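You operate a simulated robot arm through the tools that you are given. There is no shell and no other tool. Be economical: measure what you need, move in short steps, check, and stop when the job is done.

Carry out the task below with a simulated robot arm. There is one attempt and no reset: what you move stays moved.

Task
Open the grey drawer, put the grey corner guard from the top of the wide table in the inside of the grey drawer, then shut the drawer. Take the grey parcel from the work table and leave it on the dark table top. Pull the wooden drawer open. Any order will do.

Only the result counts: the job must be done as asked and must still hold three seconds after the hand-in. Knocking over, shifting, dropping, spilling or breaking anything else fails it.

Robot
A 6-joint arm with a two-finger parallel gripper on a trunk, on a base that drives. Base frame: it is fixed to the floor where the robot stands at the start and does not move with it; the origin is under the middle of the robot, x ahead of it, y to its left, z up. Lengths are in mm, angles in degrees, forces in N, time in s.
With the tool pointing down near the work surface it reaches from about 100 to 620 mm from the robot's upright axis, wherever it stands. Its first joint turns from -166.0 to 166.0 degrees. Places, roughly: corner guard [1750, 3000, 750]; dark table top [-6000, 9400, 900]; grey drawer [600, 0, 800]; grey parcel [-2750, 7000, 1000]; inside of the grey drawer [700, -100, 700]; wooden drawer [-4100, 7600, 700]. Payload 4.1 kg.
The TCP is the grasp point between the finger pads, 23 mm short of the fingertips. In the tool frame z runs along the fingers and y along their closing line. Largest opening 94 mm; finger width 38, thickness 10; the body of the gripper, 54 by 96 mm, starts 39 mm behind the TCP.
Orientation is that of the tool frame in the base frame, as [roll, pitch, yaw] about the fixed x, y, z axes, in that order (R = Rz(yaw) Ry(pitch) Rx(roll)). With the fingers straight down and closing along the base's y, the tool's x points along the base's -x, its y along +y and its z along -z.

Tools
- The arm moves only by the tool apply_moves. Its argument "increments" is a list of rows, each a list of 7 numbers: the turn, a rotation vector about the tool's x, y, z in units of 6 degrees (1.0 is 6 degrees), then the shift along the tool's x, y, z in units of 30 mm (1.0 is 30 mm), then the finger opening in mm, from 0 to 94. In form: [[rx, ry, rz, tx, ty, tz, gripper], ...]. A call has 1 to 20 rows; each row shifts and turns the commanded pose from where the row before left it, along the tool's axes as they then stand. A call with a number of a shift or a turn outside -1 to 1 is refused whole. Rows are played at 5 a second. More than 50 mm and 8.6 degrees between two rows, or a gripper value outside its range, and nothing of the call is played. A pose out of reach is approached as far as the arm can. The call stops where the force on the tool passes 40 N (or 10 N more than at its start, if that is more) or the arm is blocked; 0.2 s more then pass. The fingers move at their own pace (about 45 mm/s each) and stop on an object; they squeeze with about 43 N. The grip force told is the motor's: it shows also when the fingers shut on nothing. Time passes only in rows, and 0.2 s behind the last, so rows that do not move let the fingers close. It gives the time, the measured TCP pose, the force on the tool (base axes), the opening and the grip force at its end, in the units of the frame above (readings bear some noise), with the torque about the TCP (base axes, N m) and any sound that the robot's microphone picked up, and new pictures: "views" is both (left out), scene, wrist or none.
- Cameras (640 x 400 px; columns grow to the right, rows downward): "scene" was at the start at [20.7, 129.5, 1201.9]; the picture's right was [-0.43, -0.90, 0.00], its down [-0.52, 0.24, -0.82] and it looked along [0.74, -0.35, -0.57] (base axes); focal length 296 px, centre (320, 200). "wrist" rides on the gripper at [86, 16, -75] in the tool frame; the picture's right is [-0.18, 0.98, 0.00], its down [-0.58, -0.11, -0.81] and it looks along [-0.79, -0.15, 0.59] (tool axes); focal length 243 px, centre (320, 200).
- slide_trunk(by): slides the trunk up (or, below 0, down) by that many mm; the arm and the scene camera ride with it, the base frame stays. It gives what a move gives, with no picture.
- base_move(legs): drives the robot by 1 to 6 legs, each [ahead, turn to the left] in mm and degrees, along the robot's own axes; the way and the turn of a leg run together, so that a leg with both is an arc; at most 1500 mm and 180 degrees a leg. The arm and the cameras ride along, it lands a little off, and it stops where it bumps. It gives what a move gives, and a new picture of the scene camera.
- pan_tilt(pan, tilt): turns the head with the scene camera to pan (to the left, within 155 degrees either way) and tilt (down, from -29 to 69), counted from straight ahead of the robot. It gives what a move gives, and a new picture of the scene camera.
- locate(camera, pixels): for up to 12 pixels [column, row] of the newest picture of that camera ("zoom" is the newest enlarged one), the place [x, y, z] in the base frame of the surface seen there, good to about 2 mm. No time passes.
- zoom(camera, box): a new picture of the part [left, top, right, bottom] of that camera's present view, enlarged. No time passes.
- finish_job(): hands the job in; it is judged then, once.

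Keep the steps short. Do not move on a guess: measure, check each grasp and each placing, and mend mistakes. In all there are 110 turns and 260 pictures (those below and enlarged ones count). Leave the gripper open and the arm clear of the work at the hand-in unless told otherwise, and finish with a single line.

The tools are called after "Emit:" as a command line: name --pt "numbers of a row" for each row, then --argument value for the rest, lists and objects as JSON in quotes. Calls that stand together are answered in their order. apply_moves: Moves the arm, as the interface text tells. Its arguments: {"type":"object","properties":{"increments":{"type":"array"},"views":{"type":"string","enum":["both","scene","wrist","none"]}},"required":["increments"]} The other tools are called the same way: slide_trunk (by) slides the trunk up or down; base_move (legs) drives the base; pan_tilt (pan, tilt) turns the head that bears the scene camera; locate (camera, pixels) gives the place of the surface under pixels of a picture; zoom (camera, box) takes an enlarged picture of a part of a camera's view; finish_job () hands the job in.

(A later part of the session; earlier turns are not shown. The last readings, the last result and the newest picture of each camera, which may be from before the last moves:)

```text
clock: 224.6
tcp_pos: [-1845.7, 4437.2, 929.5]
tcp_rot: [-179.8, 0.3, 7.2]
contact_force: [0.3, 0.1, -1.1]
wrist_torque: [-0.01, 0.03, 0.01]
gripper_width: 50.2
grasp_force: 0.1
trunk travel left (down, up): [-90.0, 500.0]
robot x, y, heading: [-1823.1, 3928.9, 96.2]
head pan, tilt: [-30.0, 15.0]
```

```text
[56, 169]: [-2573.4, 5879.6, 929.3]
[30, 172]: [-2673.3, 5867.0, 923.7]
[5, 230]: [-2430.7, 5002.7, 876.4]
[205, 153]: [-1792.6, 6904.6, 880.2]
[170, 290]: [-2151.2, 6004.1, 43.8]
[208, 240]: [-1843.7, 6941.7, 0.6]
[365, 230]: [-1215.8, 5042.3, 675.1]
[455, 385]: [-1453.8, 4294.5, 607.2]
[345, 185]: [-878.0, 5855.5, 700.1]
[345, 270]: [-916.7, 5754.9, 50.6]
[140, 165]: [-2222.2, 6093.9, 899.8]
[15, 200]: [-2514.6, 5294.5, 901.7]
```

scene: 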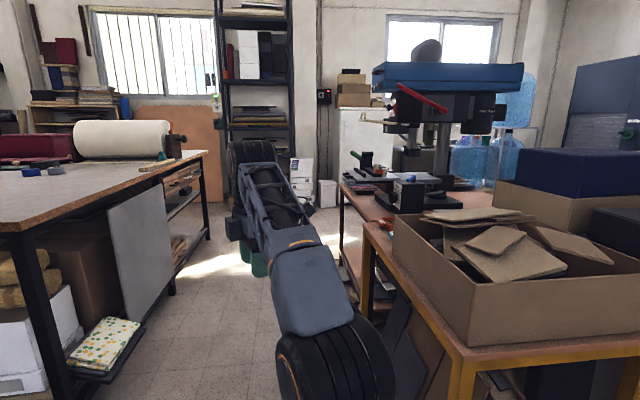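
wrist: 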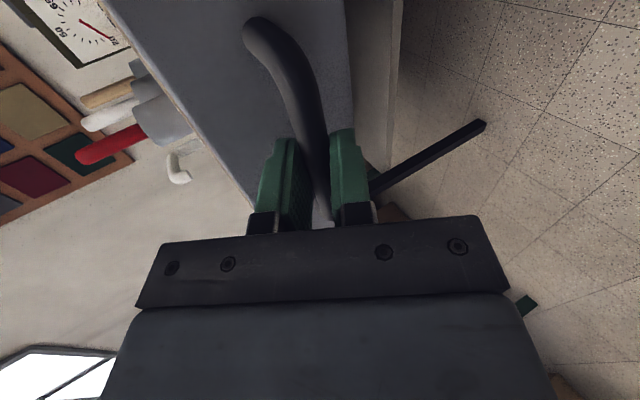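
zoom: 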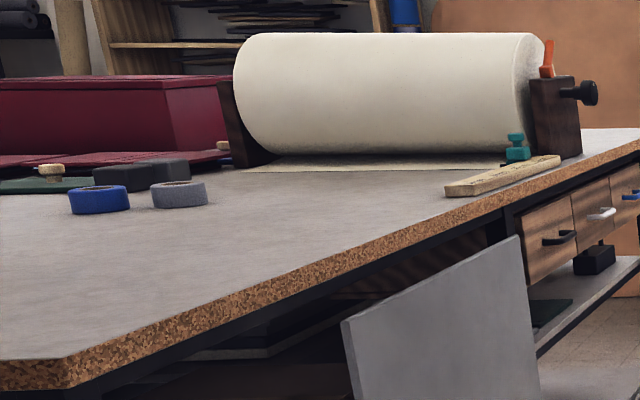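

Two tape rolls sit nearer to me, and the parcel should be near the table's far edge. I'll raise the trunk and drive down the middle of the aisle on the table's right side.

Emit:
slide_trunk --by 160

Emit:
base_move --legs '[[0, 11.2], [586, 0], [0, -35.8], [800, 0], [800, 0]]'

Emit:
pan_tilt --pan 55 --tilt 20

```text
clock: 226.5
tcp_pos: [-1845.5, 4437.2, 1087.5]
tcp_rot: [-179.8, 0.3, 7.0]
contact_force: [0.2, 0.0, 0.3]
wrist_torque: [-0.01, -0.01, 0.01]
gripper_width: 50.0
grasp_force: 0.0
trunk travel left (down, up): [-250.0, 340.0]
robot x, y, heading: [-1816.6, 3924.1, 95.9]
head pan, tilt: [-30.0, 15.0]
```

```text
clock: 240.1
tcp_pos: [-1314.2, 6501.4, 1088.9]
tcp_rot: [-179.8, 0.4, -16.0]
contact_force: [-0.1, 0.1, 0.6]
wrist_torque: [0.0, 0.02, 0.01]
gripper_width: 49.9
grasp_force: 0.1
trunk travel left (down, up): [-250.0, 340.0]
robot x, y, heading: [-1488.0, 6019.9, 73.2]
head pan, tilt: [-30.0, 15.0]
```

scene: 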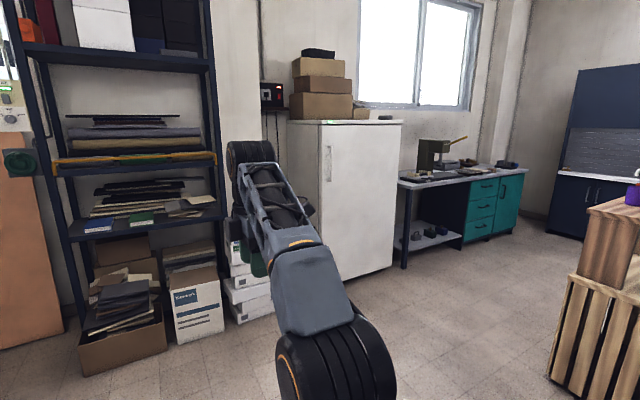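

```text
clock: 241.7
tcp_pos: [-1313.6, 6502.2, 1089.1]
tcp_rot: [-179.9, 0.4, -16.0]
contact_force: [-1.1, -0.8, -1.4]
wrist_torque: [0.01, -0.02, 0.0]
gripper_width: 50.0
grasp_force: 0.0
trunk travel left (down, up): [-250.0, 340.0]
robot x, y, heading: [-1487.9, 6023.2, 73.1]
head pan, tilt: [55.0, 20.0]
```

scene: 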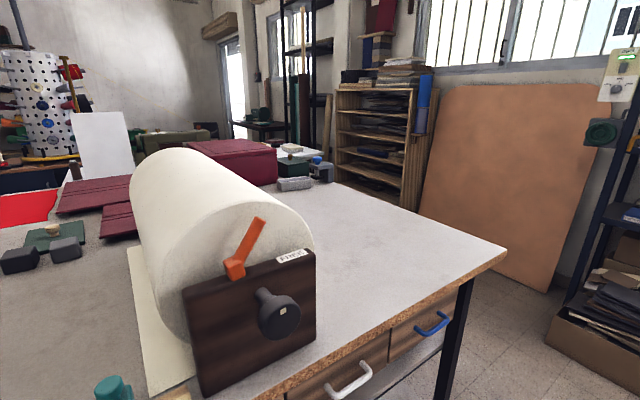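

Emit:
zoom --camera "scene" --box '[220, 120, 380, 220]'

Emit:
locate --camera "scene" --pixels '[[295, 184], [320, 172], [505, 253], [340, 185], [300, 160], [65, 248], [18, 262], [540, 285], [405, 200], [325, 150], [460, 340]]'

```text
4.00 times, centred on (300, 170) of scene
```

zoom: 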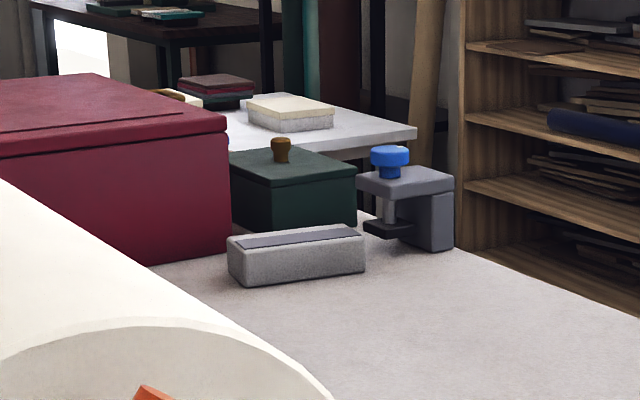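

```text
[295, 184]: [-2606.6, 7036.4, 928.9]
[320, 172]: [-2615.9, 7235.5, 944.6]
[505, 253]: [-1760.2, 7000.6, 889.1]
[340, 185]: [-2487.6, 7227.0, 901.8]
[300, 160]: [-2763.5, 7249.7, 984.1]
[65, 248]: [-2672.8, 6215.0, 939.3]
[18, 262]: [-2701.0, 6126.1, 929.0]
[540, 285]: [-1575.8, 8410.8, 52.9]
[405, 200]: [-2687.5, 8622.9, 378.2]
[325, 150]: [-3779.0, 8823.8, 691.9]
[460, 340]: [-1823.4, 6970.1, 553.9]
```

The grey box with a dark band at (295,184) matches the parcel's place. I'll measure its corners.

Emit:
locate --camera "zoom" --pixels '[[232, 240], [355, 228], [362, 238], [245, 250], [245, 280], [362, 270], [232, 265], [300, 238], [300, 265], [430, 240], [340, 205], [400, 330]]'

Emit:
pan_tilt --pan 20 --tilt 25

```text
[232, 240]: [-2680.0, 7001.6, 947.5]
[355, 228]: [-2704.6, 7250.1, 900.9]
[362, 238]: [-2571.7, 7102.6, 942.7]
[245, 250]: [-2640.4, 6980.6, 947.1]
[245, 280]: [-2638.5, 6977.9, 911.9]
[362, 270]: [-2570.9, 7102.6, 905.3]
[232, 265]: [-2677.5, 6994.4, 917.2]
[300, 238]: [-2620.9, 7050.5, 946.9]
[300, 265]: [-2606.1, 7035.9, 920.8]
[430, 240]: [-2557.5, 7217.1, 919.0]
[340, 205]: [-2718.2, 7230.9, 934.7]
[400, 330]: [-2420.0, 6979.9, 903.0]
```

```text
clock: 242.7
tcp_pos: [-1313.3, 6503.1, 1088.9]
tcp_rot: [-179.8, 0.4, -15.9]
contact_force: [-0.6, 0.0, -0.2]
wrist_torque: [0.0, -0.01, 0.0]
gripper_width: 50.0
grasp_force: 0.0
trunk travel left (down, up): [-250.0, 340.0]
robot x, y, heading: [-1491.7, 6020.7, 73.3]
head pan, tilt: [20.0, 25.0]
```

scene: 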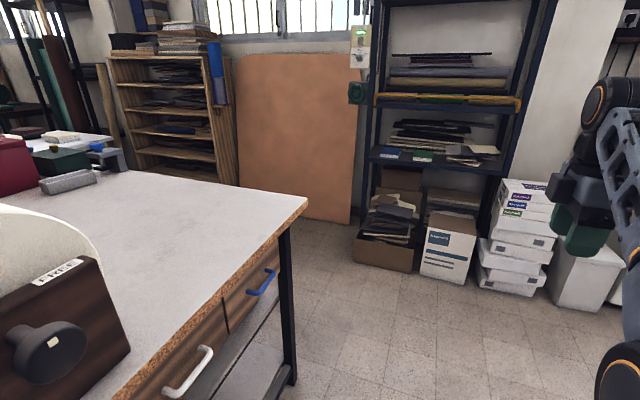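

Emit:
locate --camera "scene" --pixels '[[365, 262], [445, 280], [510, 292], [325, 218], [205, 180], [290, 385], [580, 308], [300, 340]]'

```text
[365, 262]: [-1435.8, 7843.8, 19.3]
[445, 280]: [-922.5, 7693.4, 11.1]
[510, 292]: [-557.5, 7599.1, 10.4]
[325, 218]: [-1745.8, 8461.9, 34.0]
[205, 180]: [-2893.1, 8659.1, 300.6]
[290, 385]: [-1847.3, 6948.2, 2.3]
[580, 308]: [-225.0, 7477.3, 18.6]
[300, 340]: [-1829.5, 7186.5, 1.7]
```

The gap between the table corner and the boxes is about 900 mm, so I'll pull the arm in before going round.

Emit:
apply_moves --pt "0 0 0 0 1 0 60" --pt "0 0 0 0 1 0 60" --pt "0 0 0 0 1 0 60" --pt "0 0 0 0 1 0 60" --pt "0 0 0 0 1 0 60" --pt "0 0 0 0 1 0 60" --pt "0 0 0 0 1 0 60" --views "none"

Emit:
base_move --legs '[[0, 8.4], [1140, 0]]'

```text
clock: 244.3
tcp_pos: [-1370.9, 6298.8, 1087.8]
tcp_rot: [-179.8, 0.3, -15.9]
contact_force: [0.4, 1.0, -1.0]
wrist_torque: [-0.04, 0.0, 0.01]
gripper_width: 60.0
grasp_force: 0.0
trunk travel left (down, up): [-250.0, 340.0]
robot x, y, heading: [-1490.2, 6020.7, 73.1]
head pan, tilt: [20.0, 25.0]
```

```text
clock: 250.7
tcp_pos: [-1230.4, 7426.7, 1085.6]
tcp_rot: [-179.8, 0.4, -8.7]
contact_force: [-0.3, 0.2, 0.4]
wrist_torque: [0.0, -0.04, -0.01]
gripper_width: 60.2
grasp_force: 0.0
trunk travel left (down, up): [-250.0, 340.0]
robot x, y, heading: [-1307.3, 7133.5, 80.2]
head pan, tilt: [20.0, 25.0]
```

scene: 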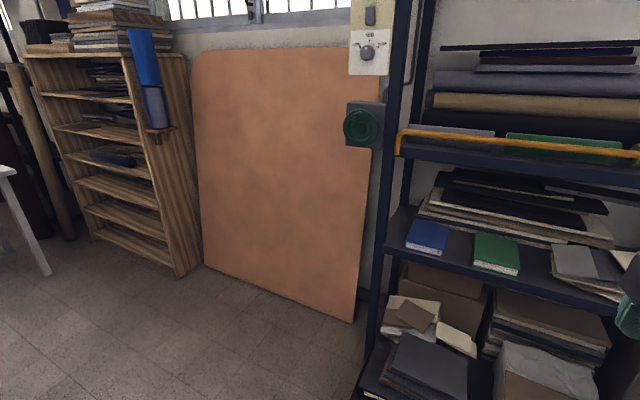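

Emit:
locate --camera "scene" --pixels '[[47, 272], [180, 276], [355, 320], [375, 385], [70, 238]]'

Emit:
base_move --legs '[[0, 61], [427, 0]]'

Emit:
pan_tilt --pan 30 --tilt 30

```text
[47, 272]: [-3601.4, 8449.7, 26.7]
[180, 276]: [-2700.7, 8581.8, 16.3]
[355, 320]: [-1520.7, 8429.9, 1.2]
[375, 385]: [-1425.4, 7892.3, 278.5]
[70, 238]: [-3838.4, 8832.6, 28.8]
```

```text
clock: 256.1
tcp_pos: [-1866.5, 7604.8, 1087.0]
tcp_rot: [-179.8, 0.4, 53.4]
contact_force: [0.4, 0.7, 0.2]
wrist_torque: [-0.05, -0.04, 0.02]
gripper_width: 60.1
grasp_force: 0.0
trunk travel left (down, up): [-250.0, 340.0]
robot x, y, heading: [-1647.6, 7397.1, 142.3]
head pan, tilt: [20.0, 25.0]
```

scene: 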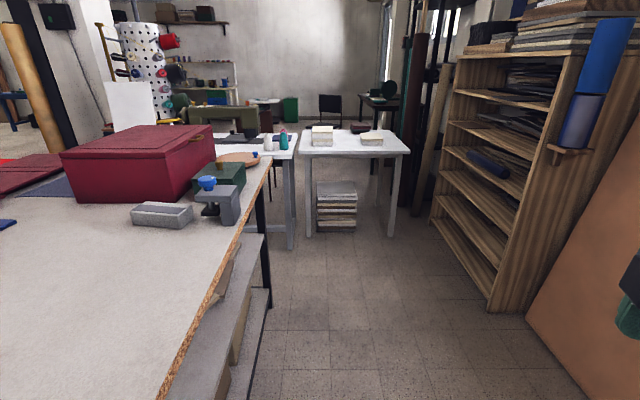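

```text
clock: 256.8
tcp_pos: [-1867.5, 7606.4, 1086.2]
tcp_rot: [-179.8, 0.4, 53.2]
contact_force: [0.5, -1.0, 0.0]
wrist_torque: [0.04, 0.0, 0.01]
gripper_width: 59.9
grasp_force: 0.2
trunk travel left (down, up): [-250.0, 340.0]
robot x, y, heading: [-1644.6, 7399.1, 142.3]
head pan, tilt: [30.0, 30.0]
```

scene: 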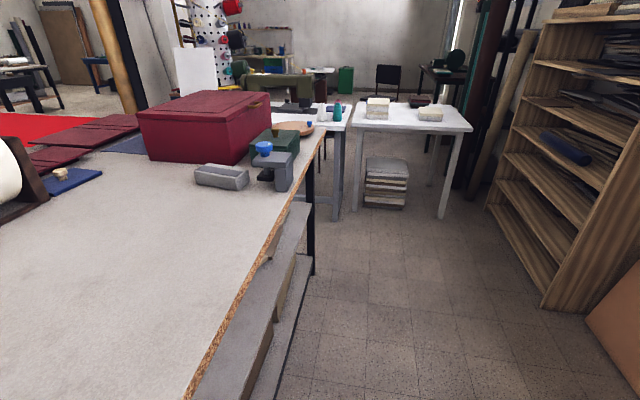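

Emit:
zoom --camera "scene" --box '[170, 110, 330, 210]'

Emit:
locate --camera "scene" --pixels '[[330, 220], [355, 208], [440, 215], [270, 235], [310, 275], [305, 165], [220, 175], [240, 180], [235, 172]]'

Emit:
locate --camera "zoom" --pixels '[[105, 238], [210, 255], [225, 240], [310, 250], [130, 220], [200, 225], [310, 285], [305, 310], [285, 280], [460, 300]]'

```text
4.00 times, centred on (250, 160) of scene
```

zoom: 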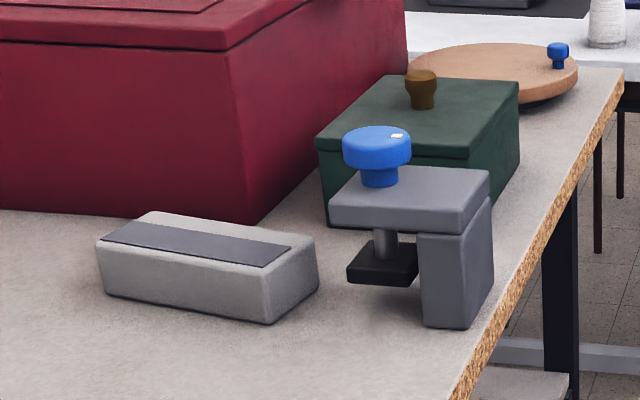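

```text
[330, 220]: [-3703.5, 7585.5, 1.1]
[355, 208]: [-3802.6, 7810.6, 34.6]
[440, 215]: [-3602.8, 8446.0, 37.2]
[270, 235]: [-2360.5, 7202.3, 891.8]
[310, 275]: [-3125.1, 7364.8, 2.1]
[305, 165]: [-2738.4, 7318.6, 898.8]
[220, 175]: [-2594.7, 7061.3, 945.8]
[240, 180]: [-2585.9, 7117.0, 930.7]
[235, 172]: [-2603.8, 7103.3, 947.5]
```

```text
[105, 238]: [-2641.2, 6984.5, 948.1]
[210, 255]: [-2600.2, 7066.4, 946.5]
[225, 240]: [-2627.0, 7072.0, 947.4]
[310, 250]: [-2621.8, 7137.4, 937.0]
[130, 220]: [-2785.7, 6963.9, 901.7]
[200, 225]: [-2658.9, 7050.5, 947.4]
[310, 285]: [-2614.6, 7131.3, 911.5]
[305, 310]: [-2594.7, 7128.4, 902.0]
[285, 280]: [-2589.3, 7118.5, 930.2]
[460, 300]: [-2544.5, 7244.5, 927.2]
```

The parcel is about 140 × 48 × 46 mm, centred near (-2632,7058), with its long axis along az 61. I'll drive to the far side of the table and face it.

Emit:
base_move --legs '[[0, 25.5], [832, 0], [0, 83.6]]'

Emit:
pan_tilt --pan 10 --tilt 45

```text
clock: 266.3
tcp_pos: [-2608.6, 7293.1, 1086.1]
tcp_rot: [-179.7, 0.4, 164.3]
contact_force: [0.1, -0.1, -0.2]
wrist_torque: [-0.01, 0.01, 0.0]
gripper_width: 60.1
grasp_force: 0.1
trunk travel left (down, up): [-250.0, 340.0]
robot x, y, heading: [-2491.1, 7570.3, -106.7]
head pan, tilt: [30.0, 30.0]
```

scene: 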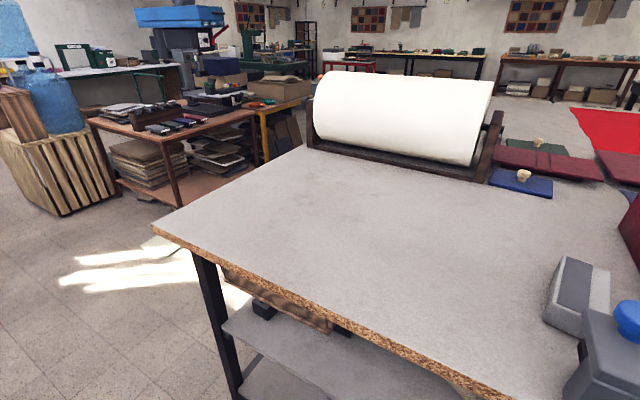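

```text
clock: 267.1
tcp_pos: [-2607.6, 7292.7, 1086.7]
tcp_rot: [-179.9, 0.5, 164.3]
contact_force: [0.6, -0.8, 0.3]
wrist_torque: [0.0, 0.0, -0.03]
gripper_width: 60.1
grasp_force: 0.1
trunk travel left (down, up): [-250.0, 340.0]
robot x, y, heading: [-2492.3, 7570.8, -106.6]
head pan, tilt: [10.0, 45.0]
```

scene: 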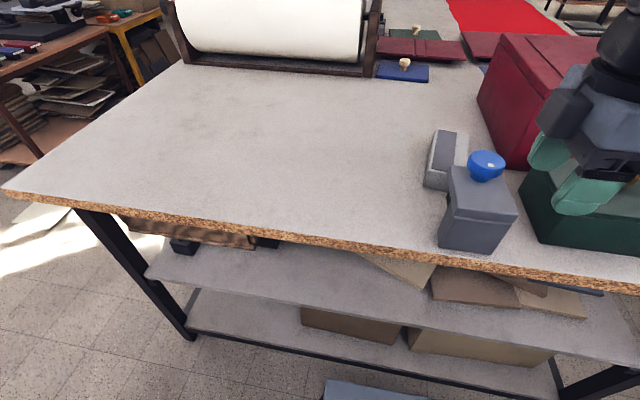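

I'll measure the clamp beside the parcel, and the parcel again, from here.

Emit:
zoom --camera "scene" --box '[400, 110, 560, 260]'

Emit:
locate --camera "scene" --pixels '[[437, 133], [462, 137], [426, 183], [446, 187], [432, 165], [445, 160], [487, 160], [455, 172], [500, 172], [470, 155], [448, 205], [515, 215]]'

```text
2.67 times, centred on (480, 185) of scene
```

zoom: 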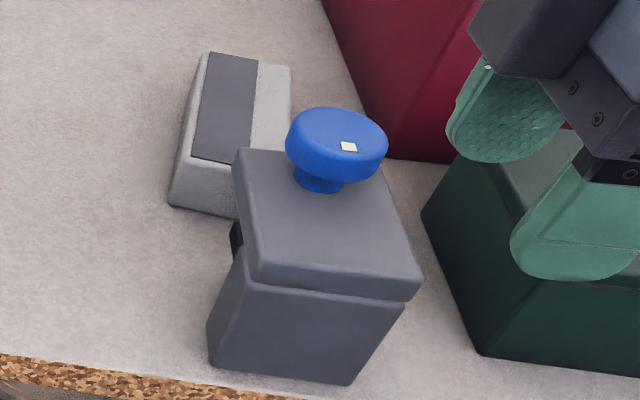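

```text
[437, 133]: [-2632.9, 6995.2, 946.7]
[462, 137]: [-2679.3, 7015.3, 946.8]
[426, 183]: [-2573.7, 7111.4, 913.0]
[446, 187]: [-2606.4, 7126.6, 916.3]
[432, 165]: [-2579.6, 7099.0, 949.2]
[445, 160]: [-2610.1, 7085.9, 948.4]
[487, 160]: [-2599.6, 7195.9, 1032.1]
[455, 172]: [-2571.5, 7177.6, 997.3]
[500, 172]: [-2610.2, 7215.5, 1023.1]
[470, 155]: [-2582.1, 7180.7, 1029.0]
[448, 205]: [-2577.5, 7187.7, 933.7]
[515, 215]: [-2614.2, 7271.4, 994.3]
```

A clamp with its knob top at z 1035 stands between me and the parcel. I'll raise the trunk so the forearm comes down steeply over it, and turn the wrist so its camera faces away from the clamp.

Emit:
slide_trunk --by 200

Emit:
apply_moves --pt "0 0 -1 0 0 0 75" --pt "0 0 -1 0 0 0 75" --pt "0 0 -1 0 0 0 75" --pt "0 0 -1 0 0 0 75" --pt "0 0 -1 0 0 0 75" --pt "0 0 -1 0 0 0 75" --pt "0 0 -1 0 0 0 75" --pt "0 0 -1 0 0 0 75" --pt "0 0 -1 0 0 0 75" --pt "0 0 -1 0 0 0 75" --pt "0 0 -1 0 0 0 75" --pt "0 0 -1 0 0 0 75" --pt "0 0 -0.8 0 0 0 75" --pt "0 0 0 0 0 0 75" --views "wrist"

```text
clock: 269.3
tcp_pos: [-2607.9, 7292.6, 1285.8]
tcp_rot: [-179.8, 0.4, 164.3]
contact_force: [1.7, -0.1, 0.3]
wrist_torque: [-0.02, 0.02, 0.01]
gripper_width: 59.9
grasp_force: 0.1
trunk travel left (down, up): [-450.0, 140.0]
robot x, y, heading: [-2492.4, 7575.7, -106.7]
head pan, tilt: [10.0, 45.0]
```

```text
clock: 272.3
tcp_pos: [-2599.1, 7287.9, 1286.2]
tcp_rot: [-179.6, -0.1, -119.0]
contact_force: [0.1, 1.3, 0.0]
wrist_torque: [0.02, 0.01, -0.01]
gripper_width: 75.1
grasp_force: 0.1
out of reach, approached as far as the arm can: row 13
trunk travel left (down, up): [-450.0, 140.0]
robot x, y, heading: [-2490.3, 7571.3, -106.6]
head pan, tilt: [10.0, 45.0]
```

wrist: 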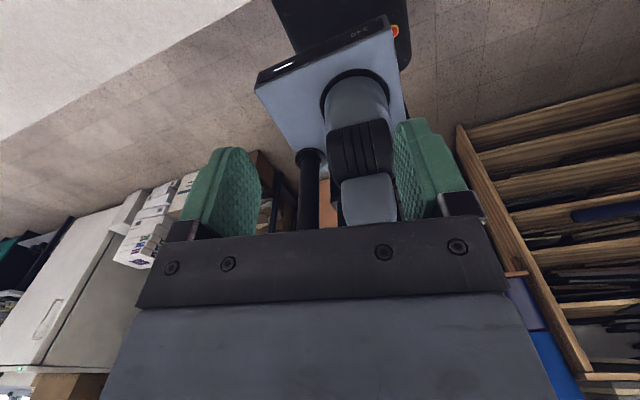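

It reached the orientation. I'll move over the parcel at a safe height and look.

Emit:
apply_moves --pt "0 0 0 0.904 -0.345 0.4 75" --pt "0 0 0 0.904 -0.345 0.4 75" --pt "0 0 0 0.904 -0.345 0.4 75" --pt "0 0 0 0.904 -0.345 0.4 75" --pt "0 0 0 0.904 -0.345 0.4 75" --pt "0 0 0 0.904 -0.345 0.4 75" --pt "0 0 0 0.904 -0.345 0.4 75" --pt "0 0 0 0.904 -0.345 0.4 75" --pt "0 0 0 0 0 0 75" --views "both"

```text
clock: 274.3
tcp_pos: [-2629.2, 7058.4, 1188.7]
tcp_rot: [-179.6, -0.1, -119.0]
contact_force: [0.6, -0.6, 0.8]
wrist_torque: [0.01, -0.02, -0.02]
gripper_width: 74.8
grasp_force: 0.1
trunk travel left (down, up): [-450.0, 140.0]
robot x, y, heading: [-2490.2, 7570.3, -106.5]
head pan, tilt: [10.0, 45.0]
```

scene: 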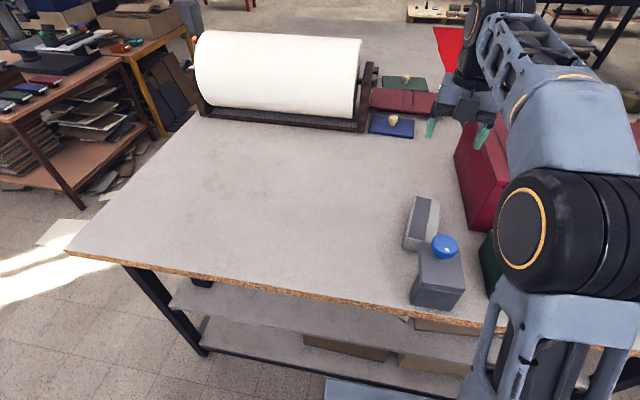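
wrist: 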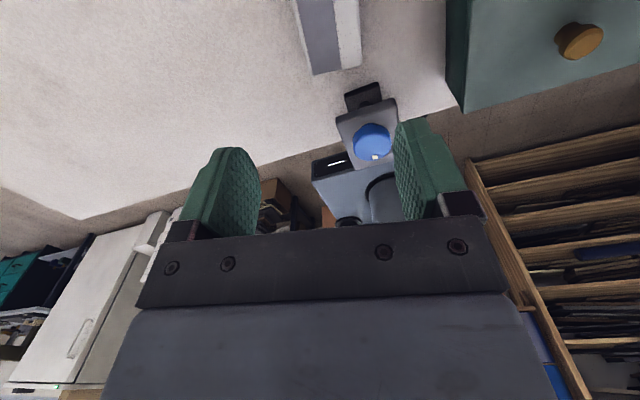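

Emit:
locate --camera "scene" --pixels '[[468, 225], [458, 165], [462, 150], [412, 205], [405, 240], [435, 205], [428, 245], [475, 232], [418, 215]]'

Emit:
locate --camera "wrist" --pixels '[[315, 72], [358, 65], [300, 20], [335, 20], [355, 20], [448, 60]]'

```text
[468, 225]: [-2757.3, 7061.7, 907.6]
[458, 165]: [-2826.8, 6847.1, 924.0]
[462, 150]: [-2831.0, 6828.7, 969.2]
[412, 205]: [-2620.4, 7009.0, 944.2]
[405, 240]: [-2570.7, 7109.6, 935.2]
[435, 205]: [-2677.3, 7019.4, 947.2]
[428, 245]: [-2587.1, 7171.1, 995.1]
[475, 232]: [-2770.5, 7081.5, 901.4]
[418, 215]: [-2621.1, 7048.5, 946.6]
```

```text
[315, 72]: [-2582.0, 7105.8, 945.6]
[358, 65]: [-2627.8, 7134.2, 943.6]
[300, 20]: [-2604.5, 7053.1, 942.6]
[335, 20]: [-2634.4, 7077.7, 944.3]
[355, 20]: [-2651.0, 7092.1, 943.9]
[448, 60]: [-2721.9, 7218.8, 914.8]
```

The parcel is 54 mm wide and the hand is centred to within 4 mm. The red box is about 75 mm clear. I'll open to 84 and descend to z 975.

Emit:
apply_moves --pt "0 0 0 0 0.13 0.89 84" --pt "0 0 0 0 0 0.89 84" --pt "0 0 0 0 0 0.89 84" --pt "0 0 0 0 0 0.89 84" --pt "0 0 0 0 0 0.89 84" --pt "0 0 0 0 0 0.89 84" --pt "0 0 0 0 0 0.89 84" --pt "0 0 0 0 0 0.89 84" --pt "0 0 0 0 0 0 84" --views "both"

```text
clock: 276.3
tcp_pos: [-2630.8, 7058.9, 977.5]
tcp_rot: [-179.6, -0.1, -118.8]
contact_force: [0.0, 0.0, 0.4]
wrist_torque: [0.01, 0.02, 0.0]
gripper_width: 84.1
grasp_force: 0.1
trunk travel left (down, up): [-450.0, 140.0]
robot x, y, heading: [-2495.6, 7575.2, -106.6]
head pan, tilt: [10.0, 45.0]
```

scene: 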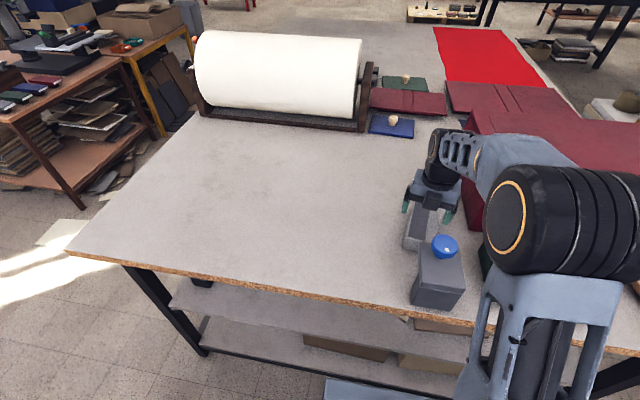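
wrist: 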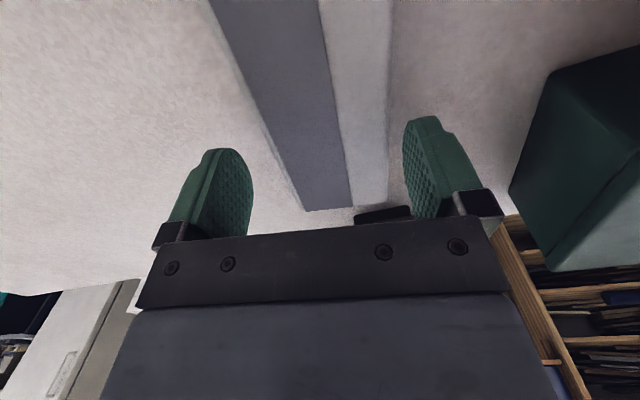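

The fingers straddle the parcel evenly. I'll go down to z 930 and close.

Emit:
apply_moves --pt "0 0 0 0 0.03 0.8 84" --pt "0 0 0 0 0 0.77 84" --pt "0 0 0 0 0 0 84" --pt "0 0 0 0 0 0 55" --pt "0 0 0 0 0 0 40" --pt "0 0 0 0 0 0 30" --pt "0 0 0 0 0 0 30" --views "wrist"

```text
clock: 277.9
tcp_pos: [-2631.1, 7060.4, 928.7]
tcp_rot: [-179.5, -0.2, -119.0]
contact_force: [0.2, 0.4, 0.2]
wrist_torque: [-0.19, 0.25, 0.01]
gripper_width: 69.8
grasp_force: 42.1
trunk travel left (down, up): [-450.0, 140.0]
robot x, y, heading: [-2490.0, 7572.6, -106.5]
head pan, tilt: [10.0, 45.0]
```

wrist: 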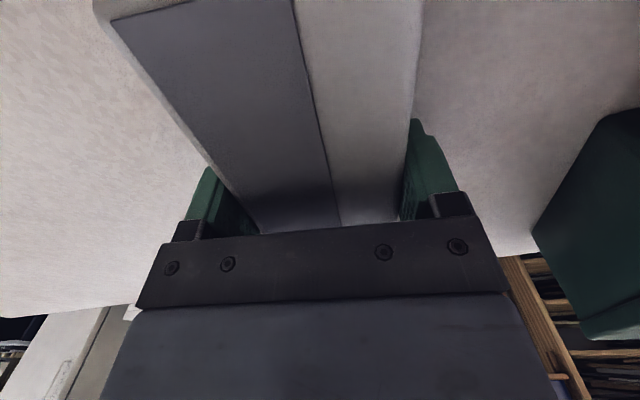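

Gripped at 69.8 mm. I'll lift straight up.

Emit:
apply_moves --pt "0 0 0 0 0 -0.4 30" --pt "0 0 0 0 0 -0.8 30" --pt "0 0 0 0 0 -0.9 30" --pt "0 0 0 0 0 -0.9 30" --pt "0 0 0 0 0 -0.9 30" --pt "0 0 0 0 0 -0.9 30" --pt "0 0 0 0 0 -0.9 30" --pt "0 0 0 0 0 -0.9 30" --pt "0 0 0 0 0 -0.9 30" --pt "0 0 0 0 0 0 30" --views "both"

```text
clock: 280.1
tcp_pos: [-2633.2, 7062.6, 1155.4]
tcp_rot: [-179.7, -0.1, -118.8]
contact_force: [0.4, 0.1, -3.4]
wrist_torque: [-0.02, 0.02, 0.0]
gripper_width: 69.7
grasp_force: 43.2
trunk travel left (down, up): [-450.0, 140.0]
robot x, y, heading: [-2490.7, 7569.3, -106.7]
head pan, tilt: [10.0, 45.0]
```

scene: 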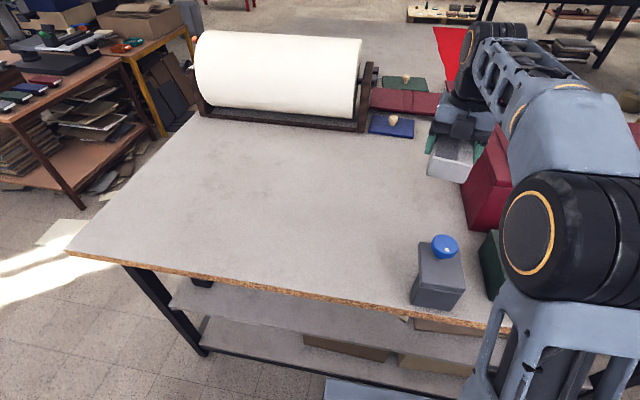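
wrist: 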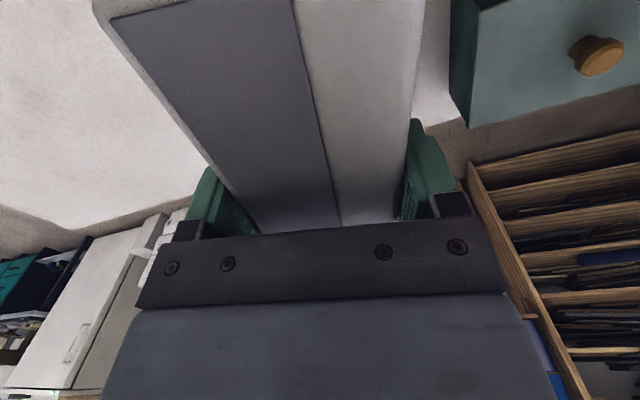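

The parcel is held (about 3.4 N). I'll pull the arm in toward me and look toward the dark table top.

Emit:
apply_moves --pt "0 0 0 -1 0 0 30" --pt "0 0 0 -1 0 0 30" --pt "0 0 0 -1 0 0 30" --pt "0 0 0 -1 0 0 30" --pt "0 0 0 -1 0 0 30" --pt "0 0 0 -1 0 0 30" --pt "0 0 0 -0.5 0 0 30" --views "none"

Emit:
pan_tilt --pan -90 --tilt 20

```text
clock: 281.7
tcp_pos: [-2539.9, 7232.8, 1156.9]
tcp_rot: [-179.6, -0.1, -118.9]
contact_force: [-0.1, -0.7, -3.5]
wrist_torque: [0.03, 0.01, -0.01]
gripper_width: 70.0
grasp_force: 43.3
trunk travel left (down, up): [-450.0, 140.0]
robot x, y, heading: [-2489.4, 7571.5, -106.6]
head pan, tilt: [10.0, 45.0]
```

```text
clock: 283.4
tcp_pos: [-2540.1, 7232.7, 1156.9]
tcp_rot: [-179.6, -0.1, -118.9]
contact_force: [-0.2, -0.7, -2.7]
wrist_torque: [0.07, -0.02, -0.01]
gripper_width: 70.0
grasp_force: 42.5
trunk travel left (down, up): [-450.0, 140.0]
robot x, y, heading: [-2492.7, 7569.1, -106.8]
head pan, tilt: [-90.0, 20.0]
```

scene: 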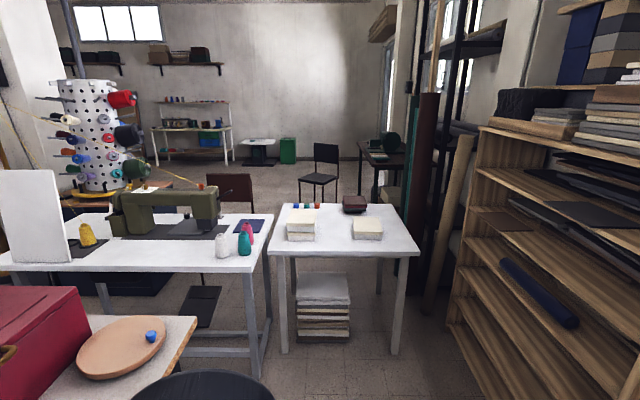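

Emit:
locate --camera "scene" --pixels '[[378, 153], [395, 165], [362, 198], [395, 350], [460, 320], [285, 352], [260, 375], [320, 195], [100, 305], [55, 270], [415, 255], [425, 290]]'

Emit:
zoom --camera "scene" --box '[300, 100, 460, 220]'

Emit:
zoom --camera "scene" --box '[0, 60, 300, 380]'

```text
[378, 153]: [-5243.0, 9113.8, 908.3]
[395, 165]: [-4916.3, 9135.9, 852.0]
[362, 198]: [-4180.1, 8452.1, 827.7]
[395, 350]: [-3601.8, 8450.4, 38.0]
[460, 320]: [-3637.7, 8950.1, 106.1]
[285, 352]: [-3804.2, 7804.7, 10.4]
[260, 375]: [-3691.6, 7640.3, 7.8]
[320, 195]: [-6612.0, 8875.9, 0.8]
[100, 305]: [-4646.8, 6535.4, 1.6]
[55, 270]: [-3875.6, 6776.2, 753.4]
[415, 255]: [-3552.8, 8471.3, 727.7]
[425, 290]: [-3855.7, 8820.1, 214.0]
```

```text
3.33 times, centred on (380, 160) of scene
```

zoom: 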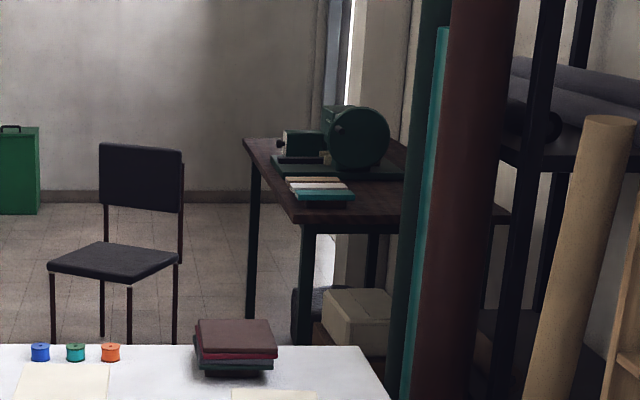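

```text
1.25 times, centred on (150, 220) of scene
```

zoom: 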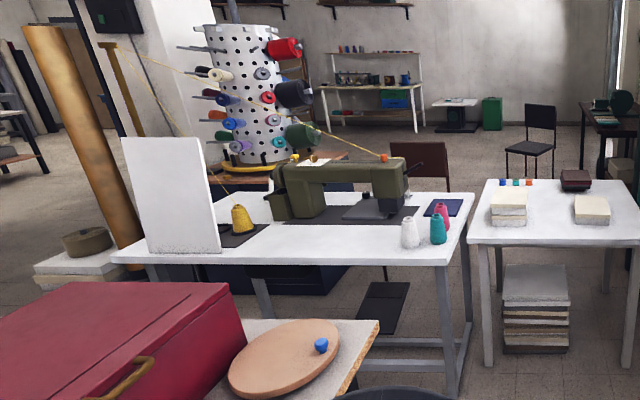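

The dark table stands beyond the white sewing tables, and the gaps on this side are too narrow. I'll go back around the work table and reach it from the west. First stretch back along my own path.

Emit:
base_move --legs '[[0, 95.3], [862, 0], [0, -26.7], [430, 0], [0, -61], [1128, 0]]'

```text
clock: 303.5
tcp_pos: [-1567.0, 5657.7, 1158.3]
tcp_rot: [-179.6, -0.1, -113.8]
contact_force: [1.3, 0.7, -3.9]
wrist_torque: [-0.01, -0.02, 0.02]
gripper_width: 69.9
grasp_force: 42.6
trunk travel left (down, up): [-450.0, 140.0]
robot x, y, heading: [-1547.0, 5999.8, -101.5]
head pan, tilt: [-90.0, 20.0]
```

scene: 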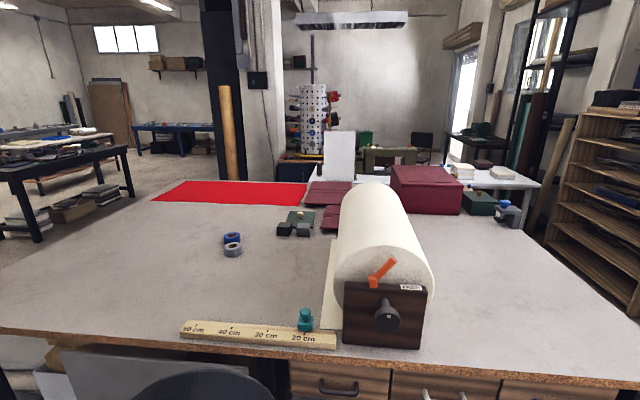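

Emit:
base_move --legs '[[0, -5.1], [789, 0], [789, 0], [0, 22.2], [992, 0], [0, -106]]'

Emit:
pan_tilt --pan -25 --tilt 18

```text
clock: 322.5
tcp_pos: [-2259.5, 3441.1, 1157.6]
tcp_rot: [-179.6, -0.1, 160.7]
contact_force: [0.1, -0.3, -3.2]
wrist_torque: [0.0, 0.01, 0.01]
gripper_width: 69.7
grasp_force: 42.9
trunk travel left (down, up): [-450.0, 140.0]
robot x, y, heading: [-1920.3, 3455.5, 172.7]
head pan, tilt: [-90.0, 20.0]
```

scene: 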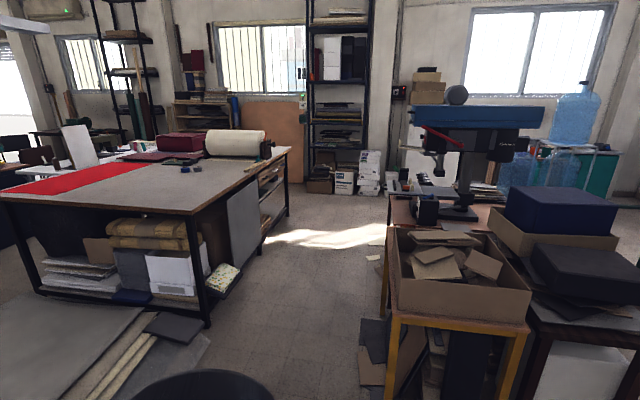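

```text
clock: 323.9
tcp_pos: [-2259.6, 3441.9, 1157.6]
tcp_rot: [-179.6, -0.1, 160.7]
contact_force: [0.1, 0.2, -3.8]
wrist_torque: [-0.03, -0.02, -0.01]
gripper_width: 69.6
grasp_force: 43.0
trunk travel left (down, up): [-450.0, 140.0]
robot x, y, heading: [-1916.1, 3451.8, 172.9]
head pan, tilt: [-25.0, 18.0]
```

scene: 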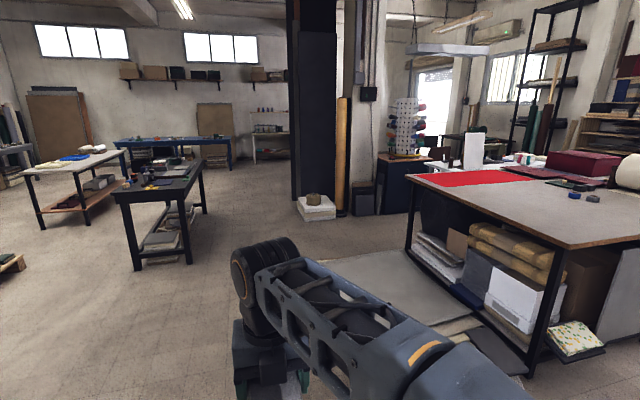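

Emit:
base_move --legs '[[0, -5.3], [1190, 0], [1190, 0], [0, -65]]'

Emit:
pan_tilt --pan 20 --tilt 20

```text
clock: 339.0
tcp_pos: [-4368.6, 4320.0, 1157.9]
tcp_rot: [-179.6, -0.1, 88.9]
contact_force: [-0.1, 0.2, -3.3]
wrist_torque: [-0.01, 0.01, -0.02]
gripper_width: 69.8
grasp_force: 43.3
trunk travel left (down, up): [-450.0, 140.0]
robot x, y, heading: [-4251.6, 3994.0, 101.0]
head pan, tilt: [-25.0, 18.0]
```

scene: 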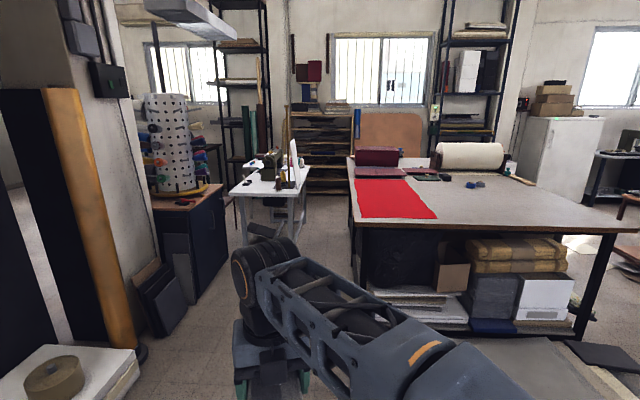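

```text
clock: 340.1
tcp_pos: [-4368.9, 4320.6, 1157.6]
tcp_rot: [-179.6, -0.2, 88.9]
contact_force: [-0.4, -0.7, -3.2]
wrist_torque: [-0.06, 0.02, -0.01]
gripper_width: 70.1
grasp_force: 42.8
trunk travel left (down, up): [-450.0, 140.0]
robot x, y, heading: [-4250.7, 3996.3, 101.5]
head pan, tilt: [20.0, 20.0]
```

scene: 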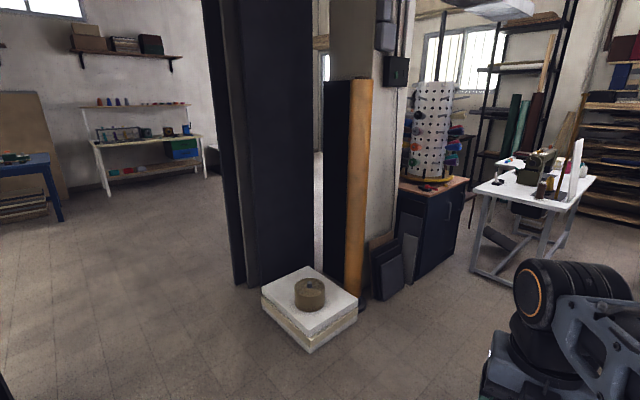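

Emit:
locate --camera "scene" --pixels '[[238, 280], [310, 350], [355, 320], [262, 300], [478, 270], [455, 255], [62, 220], [205, 175], [470, 190], [415, 285], [100, 190]]'

```text
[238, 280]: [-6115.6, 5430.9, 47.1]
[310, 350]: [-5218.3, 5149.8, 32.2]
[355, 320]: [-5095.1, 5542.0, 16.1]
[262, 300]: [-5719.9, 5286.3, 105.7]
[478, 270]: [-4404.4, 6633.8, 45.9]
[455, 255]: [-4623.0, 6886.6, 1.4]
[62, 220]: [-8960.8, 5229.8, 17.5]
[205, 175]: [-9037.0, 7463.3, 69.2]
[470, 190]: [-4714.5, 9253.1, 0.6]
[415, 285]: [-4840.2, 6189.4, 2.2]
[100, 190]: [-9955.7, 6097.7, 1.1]
```

Emit:
pan_tilt --pan 65 --tilt 25

```text
clock: 341.2
tcp_pos: [-4369.1, 4321.0, 1157.1]
tcp_rot: [-179.6, -0.1, 88.9]
contact_force: [0.0, 0.4, -2.8]
wrist_torque: [-0.01, 0.02, 0.04]
gripper_width: 69.7
grasp_force: 43.3
trunk travel left (down, up): [-450.0, 140.0]
robot x, y, heading: [-4251.2, 3999.9, 101.2]
head pan, tilt: [65.0, 25.0]
```

scene: 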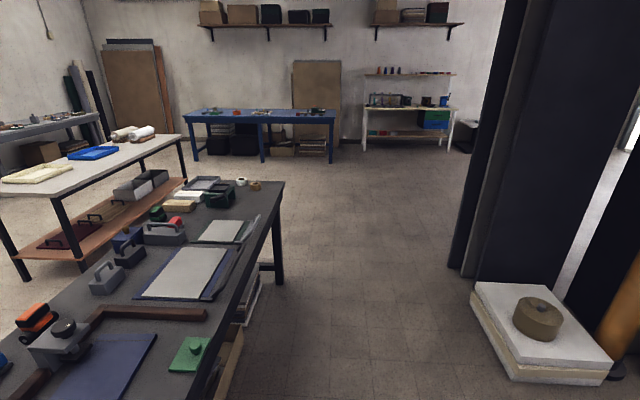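

Emit:
locate --camera "scene" --pixels '[[280, 283], [285, 183], [195, 390], [455, 270], [475, 290], [515, 380], [365, 350], [330, 160], [450, 152]]'

```text
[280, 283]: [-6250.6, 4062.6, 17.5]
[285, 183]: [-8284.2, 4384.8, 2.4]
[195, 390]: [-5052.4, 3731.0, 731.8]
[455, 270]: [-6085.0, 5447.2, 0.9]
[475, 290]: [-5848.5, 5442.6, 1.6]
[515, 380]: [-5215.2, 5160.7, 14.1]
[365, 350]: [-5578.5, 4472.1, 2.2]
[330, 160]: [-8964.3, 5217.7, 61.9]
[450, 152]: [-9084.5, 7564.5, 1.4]
```

Emit:
base_move --legs '[[0, 57.4], [992, 0], [992, 0], [0, -28.9], [1015, 0], [0, -40]]'

Emit:
pan_tilt --pan -40 --tilt 18

```text
clock: 361.8
tcp_pos: [-6843.7, 5755.0, 1156.9]
tcp_rot: [-179.7, -0.2, 80.4]
contact_force: [-0.2, 0.4, -3.8]
wrist_torque: [0.0, 0.02, -0.01]
gripper_width: 69.8
grasp_force: 42.8
trunk travel left (down, up): [-450.0, 140.0]
robot x, y, heading: [-6776.4, 5419.5, 92.4]
head pan, tilt: [65.0, 25.0]
```

scene: 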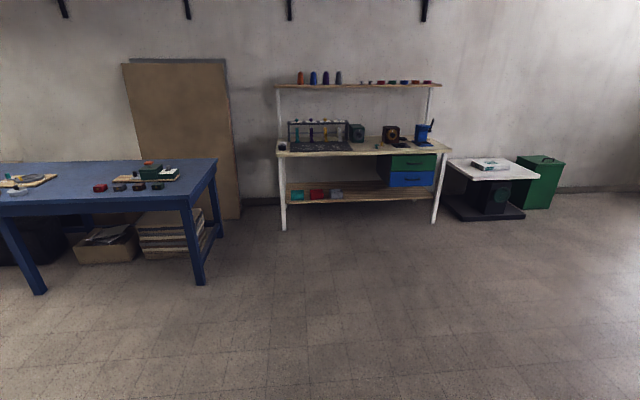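

```text
clock: 363.6
tcp_pos: [-6843.9, 5754.3, 1158.6]
tcp_rot: [-179.6, -0.1, 80.5]
contact_force: [0.1, -0.3, -2.8]
wrist_torque: [-0.04, -0.01, 0.0]
gripper_width: 69.8
grasp_force: 42.6
trunk travel left (down, up): [-450.0, 140.0]
robot x, y, heading: [-6777.7, 5413.4, 92.5]
head pan, tilt: [-40.0, 18.0]
```

scene: 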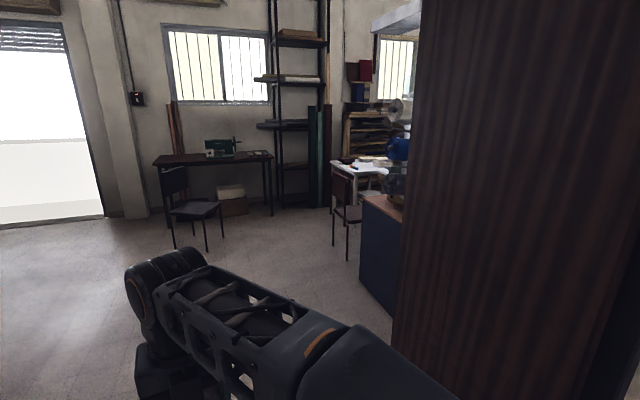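

Emit:
zoom --camera "scene" --box '[130, 110, 430, 300]'

Emit:
locate --camera "scene" --pixels '[[155, 162], [272, 160], [270, 155], [190, 156], [207, 250], [174, 248], [223, 236], [272, 215], [346, 260], [335, 243], [362, 285], [190, 205]]'

```text
2.11 times, centred on (280, 205) of scene
```

zoom: 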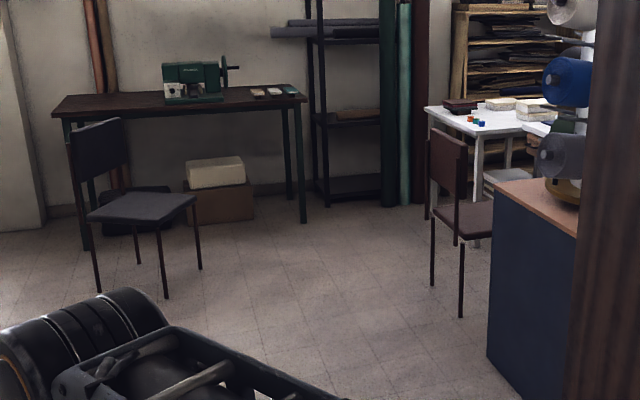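

```text
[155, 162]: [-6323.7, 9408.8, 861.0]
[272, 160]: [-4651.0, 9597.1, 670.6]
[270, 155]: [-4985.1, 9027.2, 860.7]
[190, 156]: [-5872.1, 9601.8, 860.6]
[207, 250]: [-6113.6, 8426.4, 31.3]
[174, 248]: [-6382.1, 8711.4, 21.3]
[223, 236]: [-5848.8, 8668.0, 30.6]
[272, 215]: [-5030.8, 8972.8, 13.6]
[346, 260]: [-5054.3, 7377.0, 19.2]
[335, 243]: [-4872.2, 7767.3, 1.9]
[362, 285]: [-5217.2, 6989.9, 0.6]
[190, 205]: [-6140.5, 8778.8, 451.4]
```

Emit:
base_move --legs '[[0, -5.7], [1389, 0], [0, -39.4], [850, 0], [850, 0], [0, 26]]'

Emit:
pan_tilt --pan 15 --tilt 25

```text
clock: 382.5
tcp_pos: [-5478.2, 8399.6, 1157.9]
tcp_rot: [-179.6, -0.2, 59.3]
contact_force: [0.3, -0.2, -3.4]
wrist_torque: [-0.02, 0.03, 0.0]
gripper_width: 69.7
grasp_force: 42.7
trunk travel left (down, up): [-450.0, 140.0]
robot x, y, heading: [-5530.2, 8061.5, 71.4]
head pan, tilt: [-40.0, 18.0]
```

scene: 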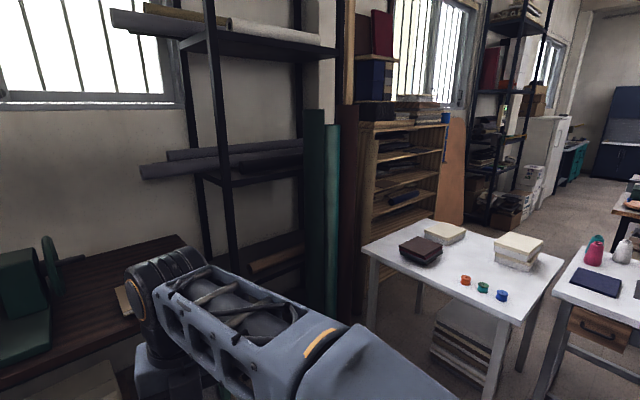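

```text
clock: 383.7
tcp_pos: [-5477.6, 8401.3, 1156.5]
tcp_rot: [-179.6, -0.1, 59.4]
contact_force: [0.0, -0.4, -2.9]
wrist_torque: [-0.02, 0.02, 0.01]
gripper_width: 69.9
grasp_force: 43.0
trunk travel left (down, up): [-450.0, 140.0]
robot x, y, heading: [-5536.7, 8060.1, 71.8]
head pan, tilt: [15.0, 25.0]
```

scene: 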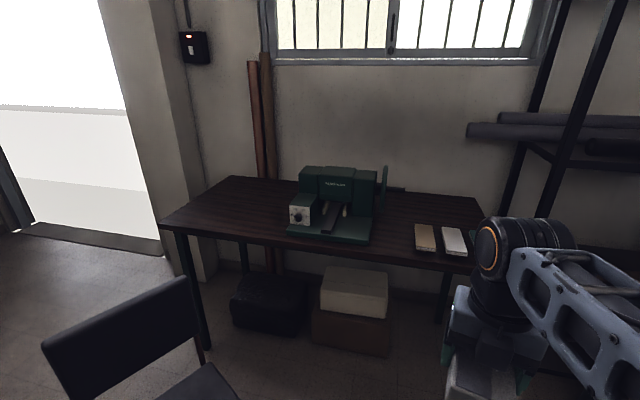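

Emit:
locate --camera "scene" --pixels '[[162, 225], [288, 235], [370, 243], [415, 248], [372, 215], [395, 258], [240, 220], [280, 210], [300, 248], [195, 330], [210, 365], [410, 222]]'

Emit:
zoom --camera "scene" --box '[150, 150, 490, 300]'

```text
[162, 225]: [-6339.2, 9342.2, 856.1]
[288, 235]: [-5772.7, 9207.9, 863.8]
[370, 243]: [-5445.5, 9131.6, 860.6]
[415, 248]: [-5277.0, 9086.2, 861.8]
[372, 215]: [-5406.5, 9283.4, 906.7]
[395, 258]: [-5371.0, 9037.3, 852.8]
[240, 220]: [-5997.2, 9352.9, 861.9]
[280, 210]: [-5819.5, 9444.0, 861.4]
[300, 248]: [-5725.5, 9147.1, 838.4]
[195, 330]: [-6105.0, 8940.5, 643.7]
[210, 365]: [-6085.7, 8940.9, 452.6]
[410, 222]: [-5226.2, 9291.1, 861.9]
```

```text
1.88 times, centred on (320, 225) of scene
```

zoom: 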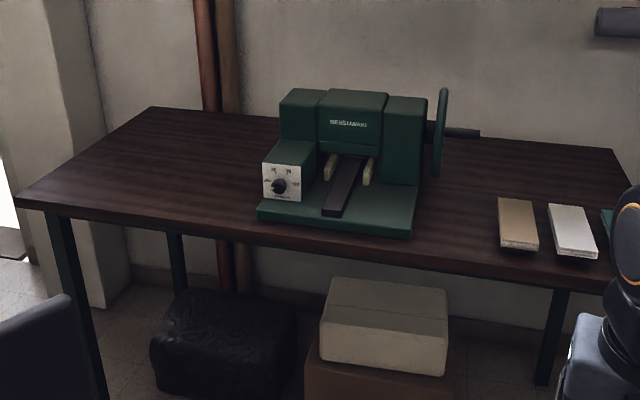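

There is a free strip about 174 mm wide on the dark table, between the green machine and the two flat samples. The parcel fits there end-on, centred near (-5357,9122). I'll drive closer.

Emit:
base_move --legs '[[0, 9], [515, 0]]'

Emit:
pan_tilt --pan 8 --tilt 42

```text
clock: 387.4
tcp_pos: [-5439.6, 8924.5, 1157.2]
tcp_rot: [-179.6, -0.2, 67.7]
contact_force: [-0.1, 0.3, -2.9]
wrist_torque: [-0.03, 0.0, 0.04]
gripper_width: 69.8
grasp_force: 43.0
trunk travel left (down, up): [-450.0, 140.0]
robot x, y, heading: [-5447.3, 8580.9, 79.8]
head pan, tilt: [15.0, 25.0]
```

scene: 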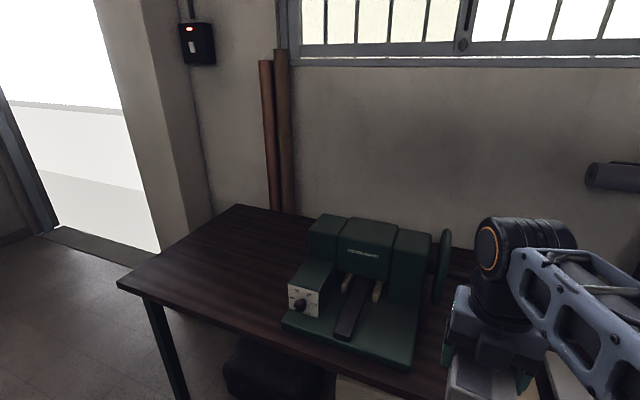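

```text
clock: 388.2
tcp_pos: [-5439.9, 8922.9, 1157.4]
tcp_rot: [-179.6, -0.1, 67.9]
contact_force: [1.5, 0.4, -3.8]
wrist_torque: [-0.01, -0.01, -0.02]
gripper_width: 69.7
grasp_force: 43.1
trunk travel left (down, up): [-450.0, 140.0]
robot x, y, heading: [-5446.7, 8581.4, 79.9]
head pan, tilt: [8.0, 42.0]
```

scene: 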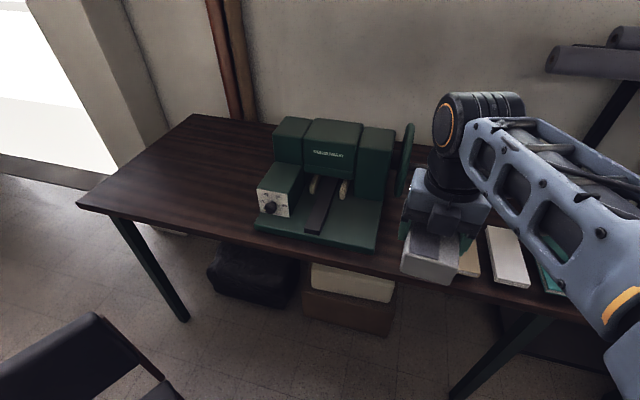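

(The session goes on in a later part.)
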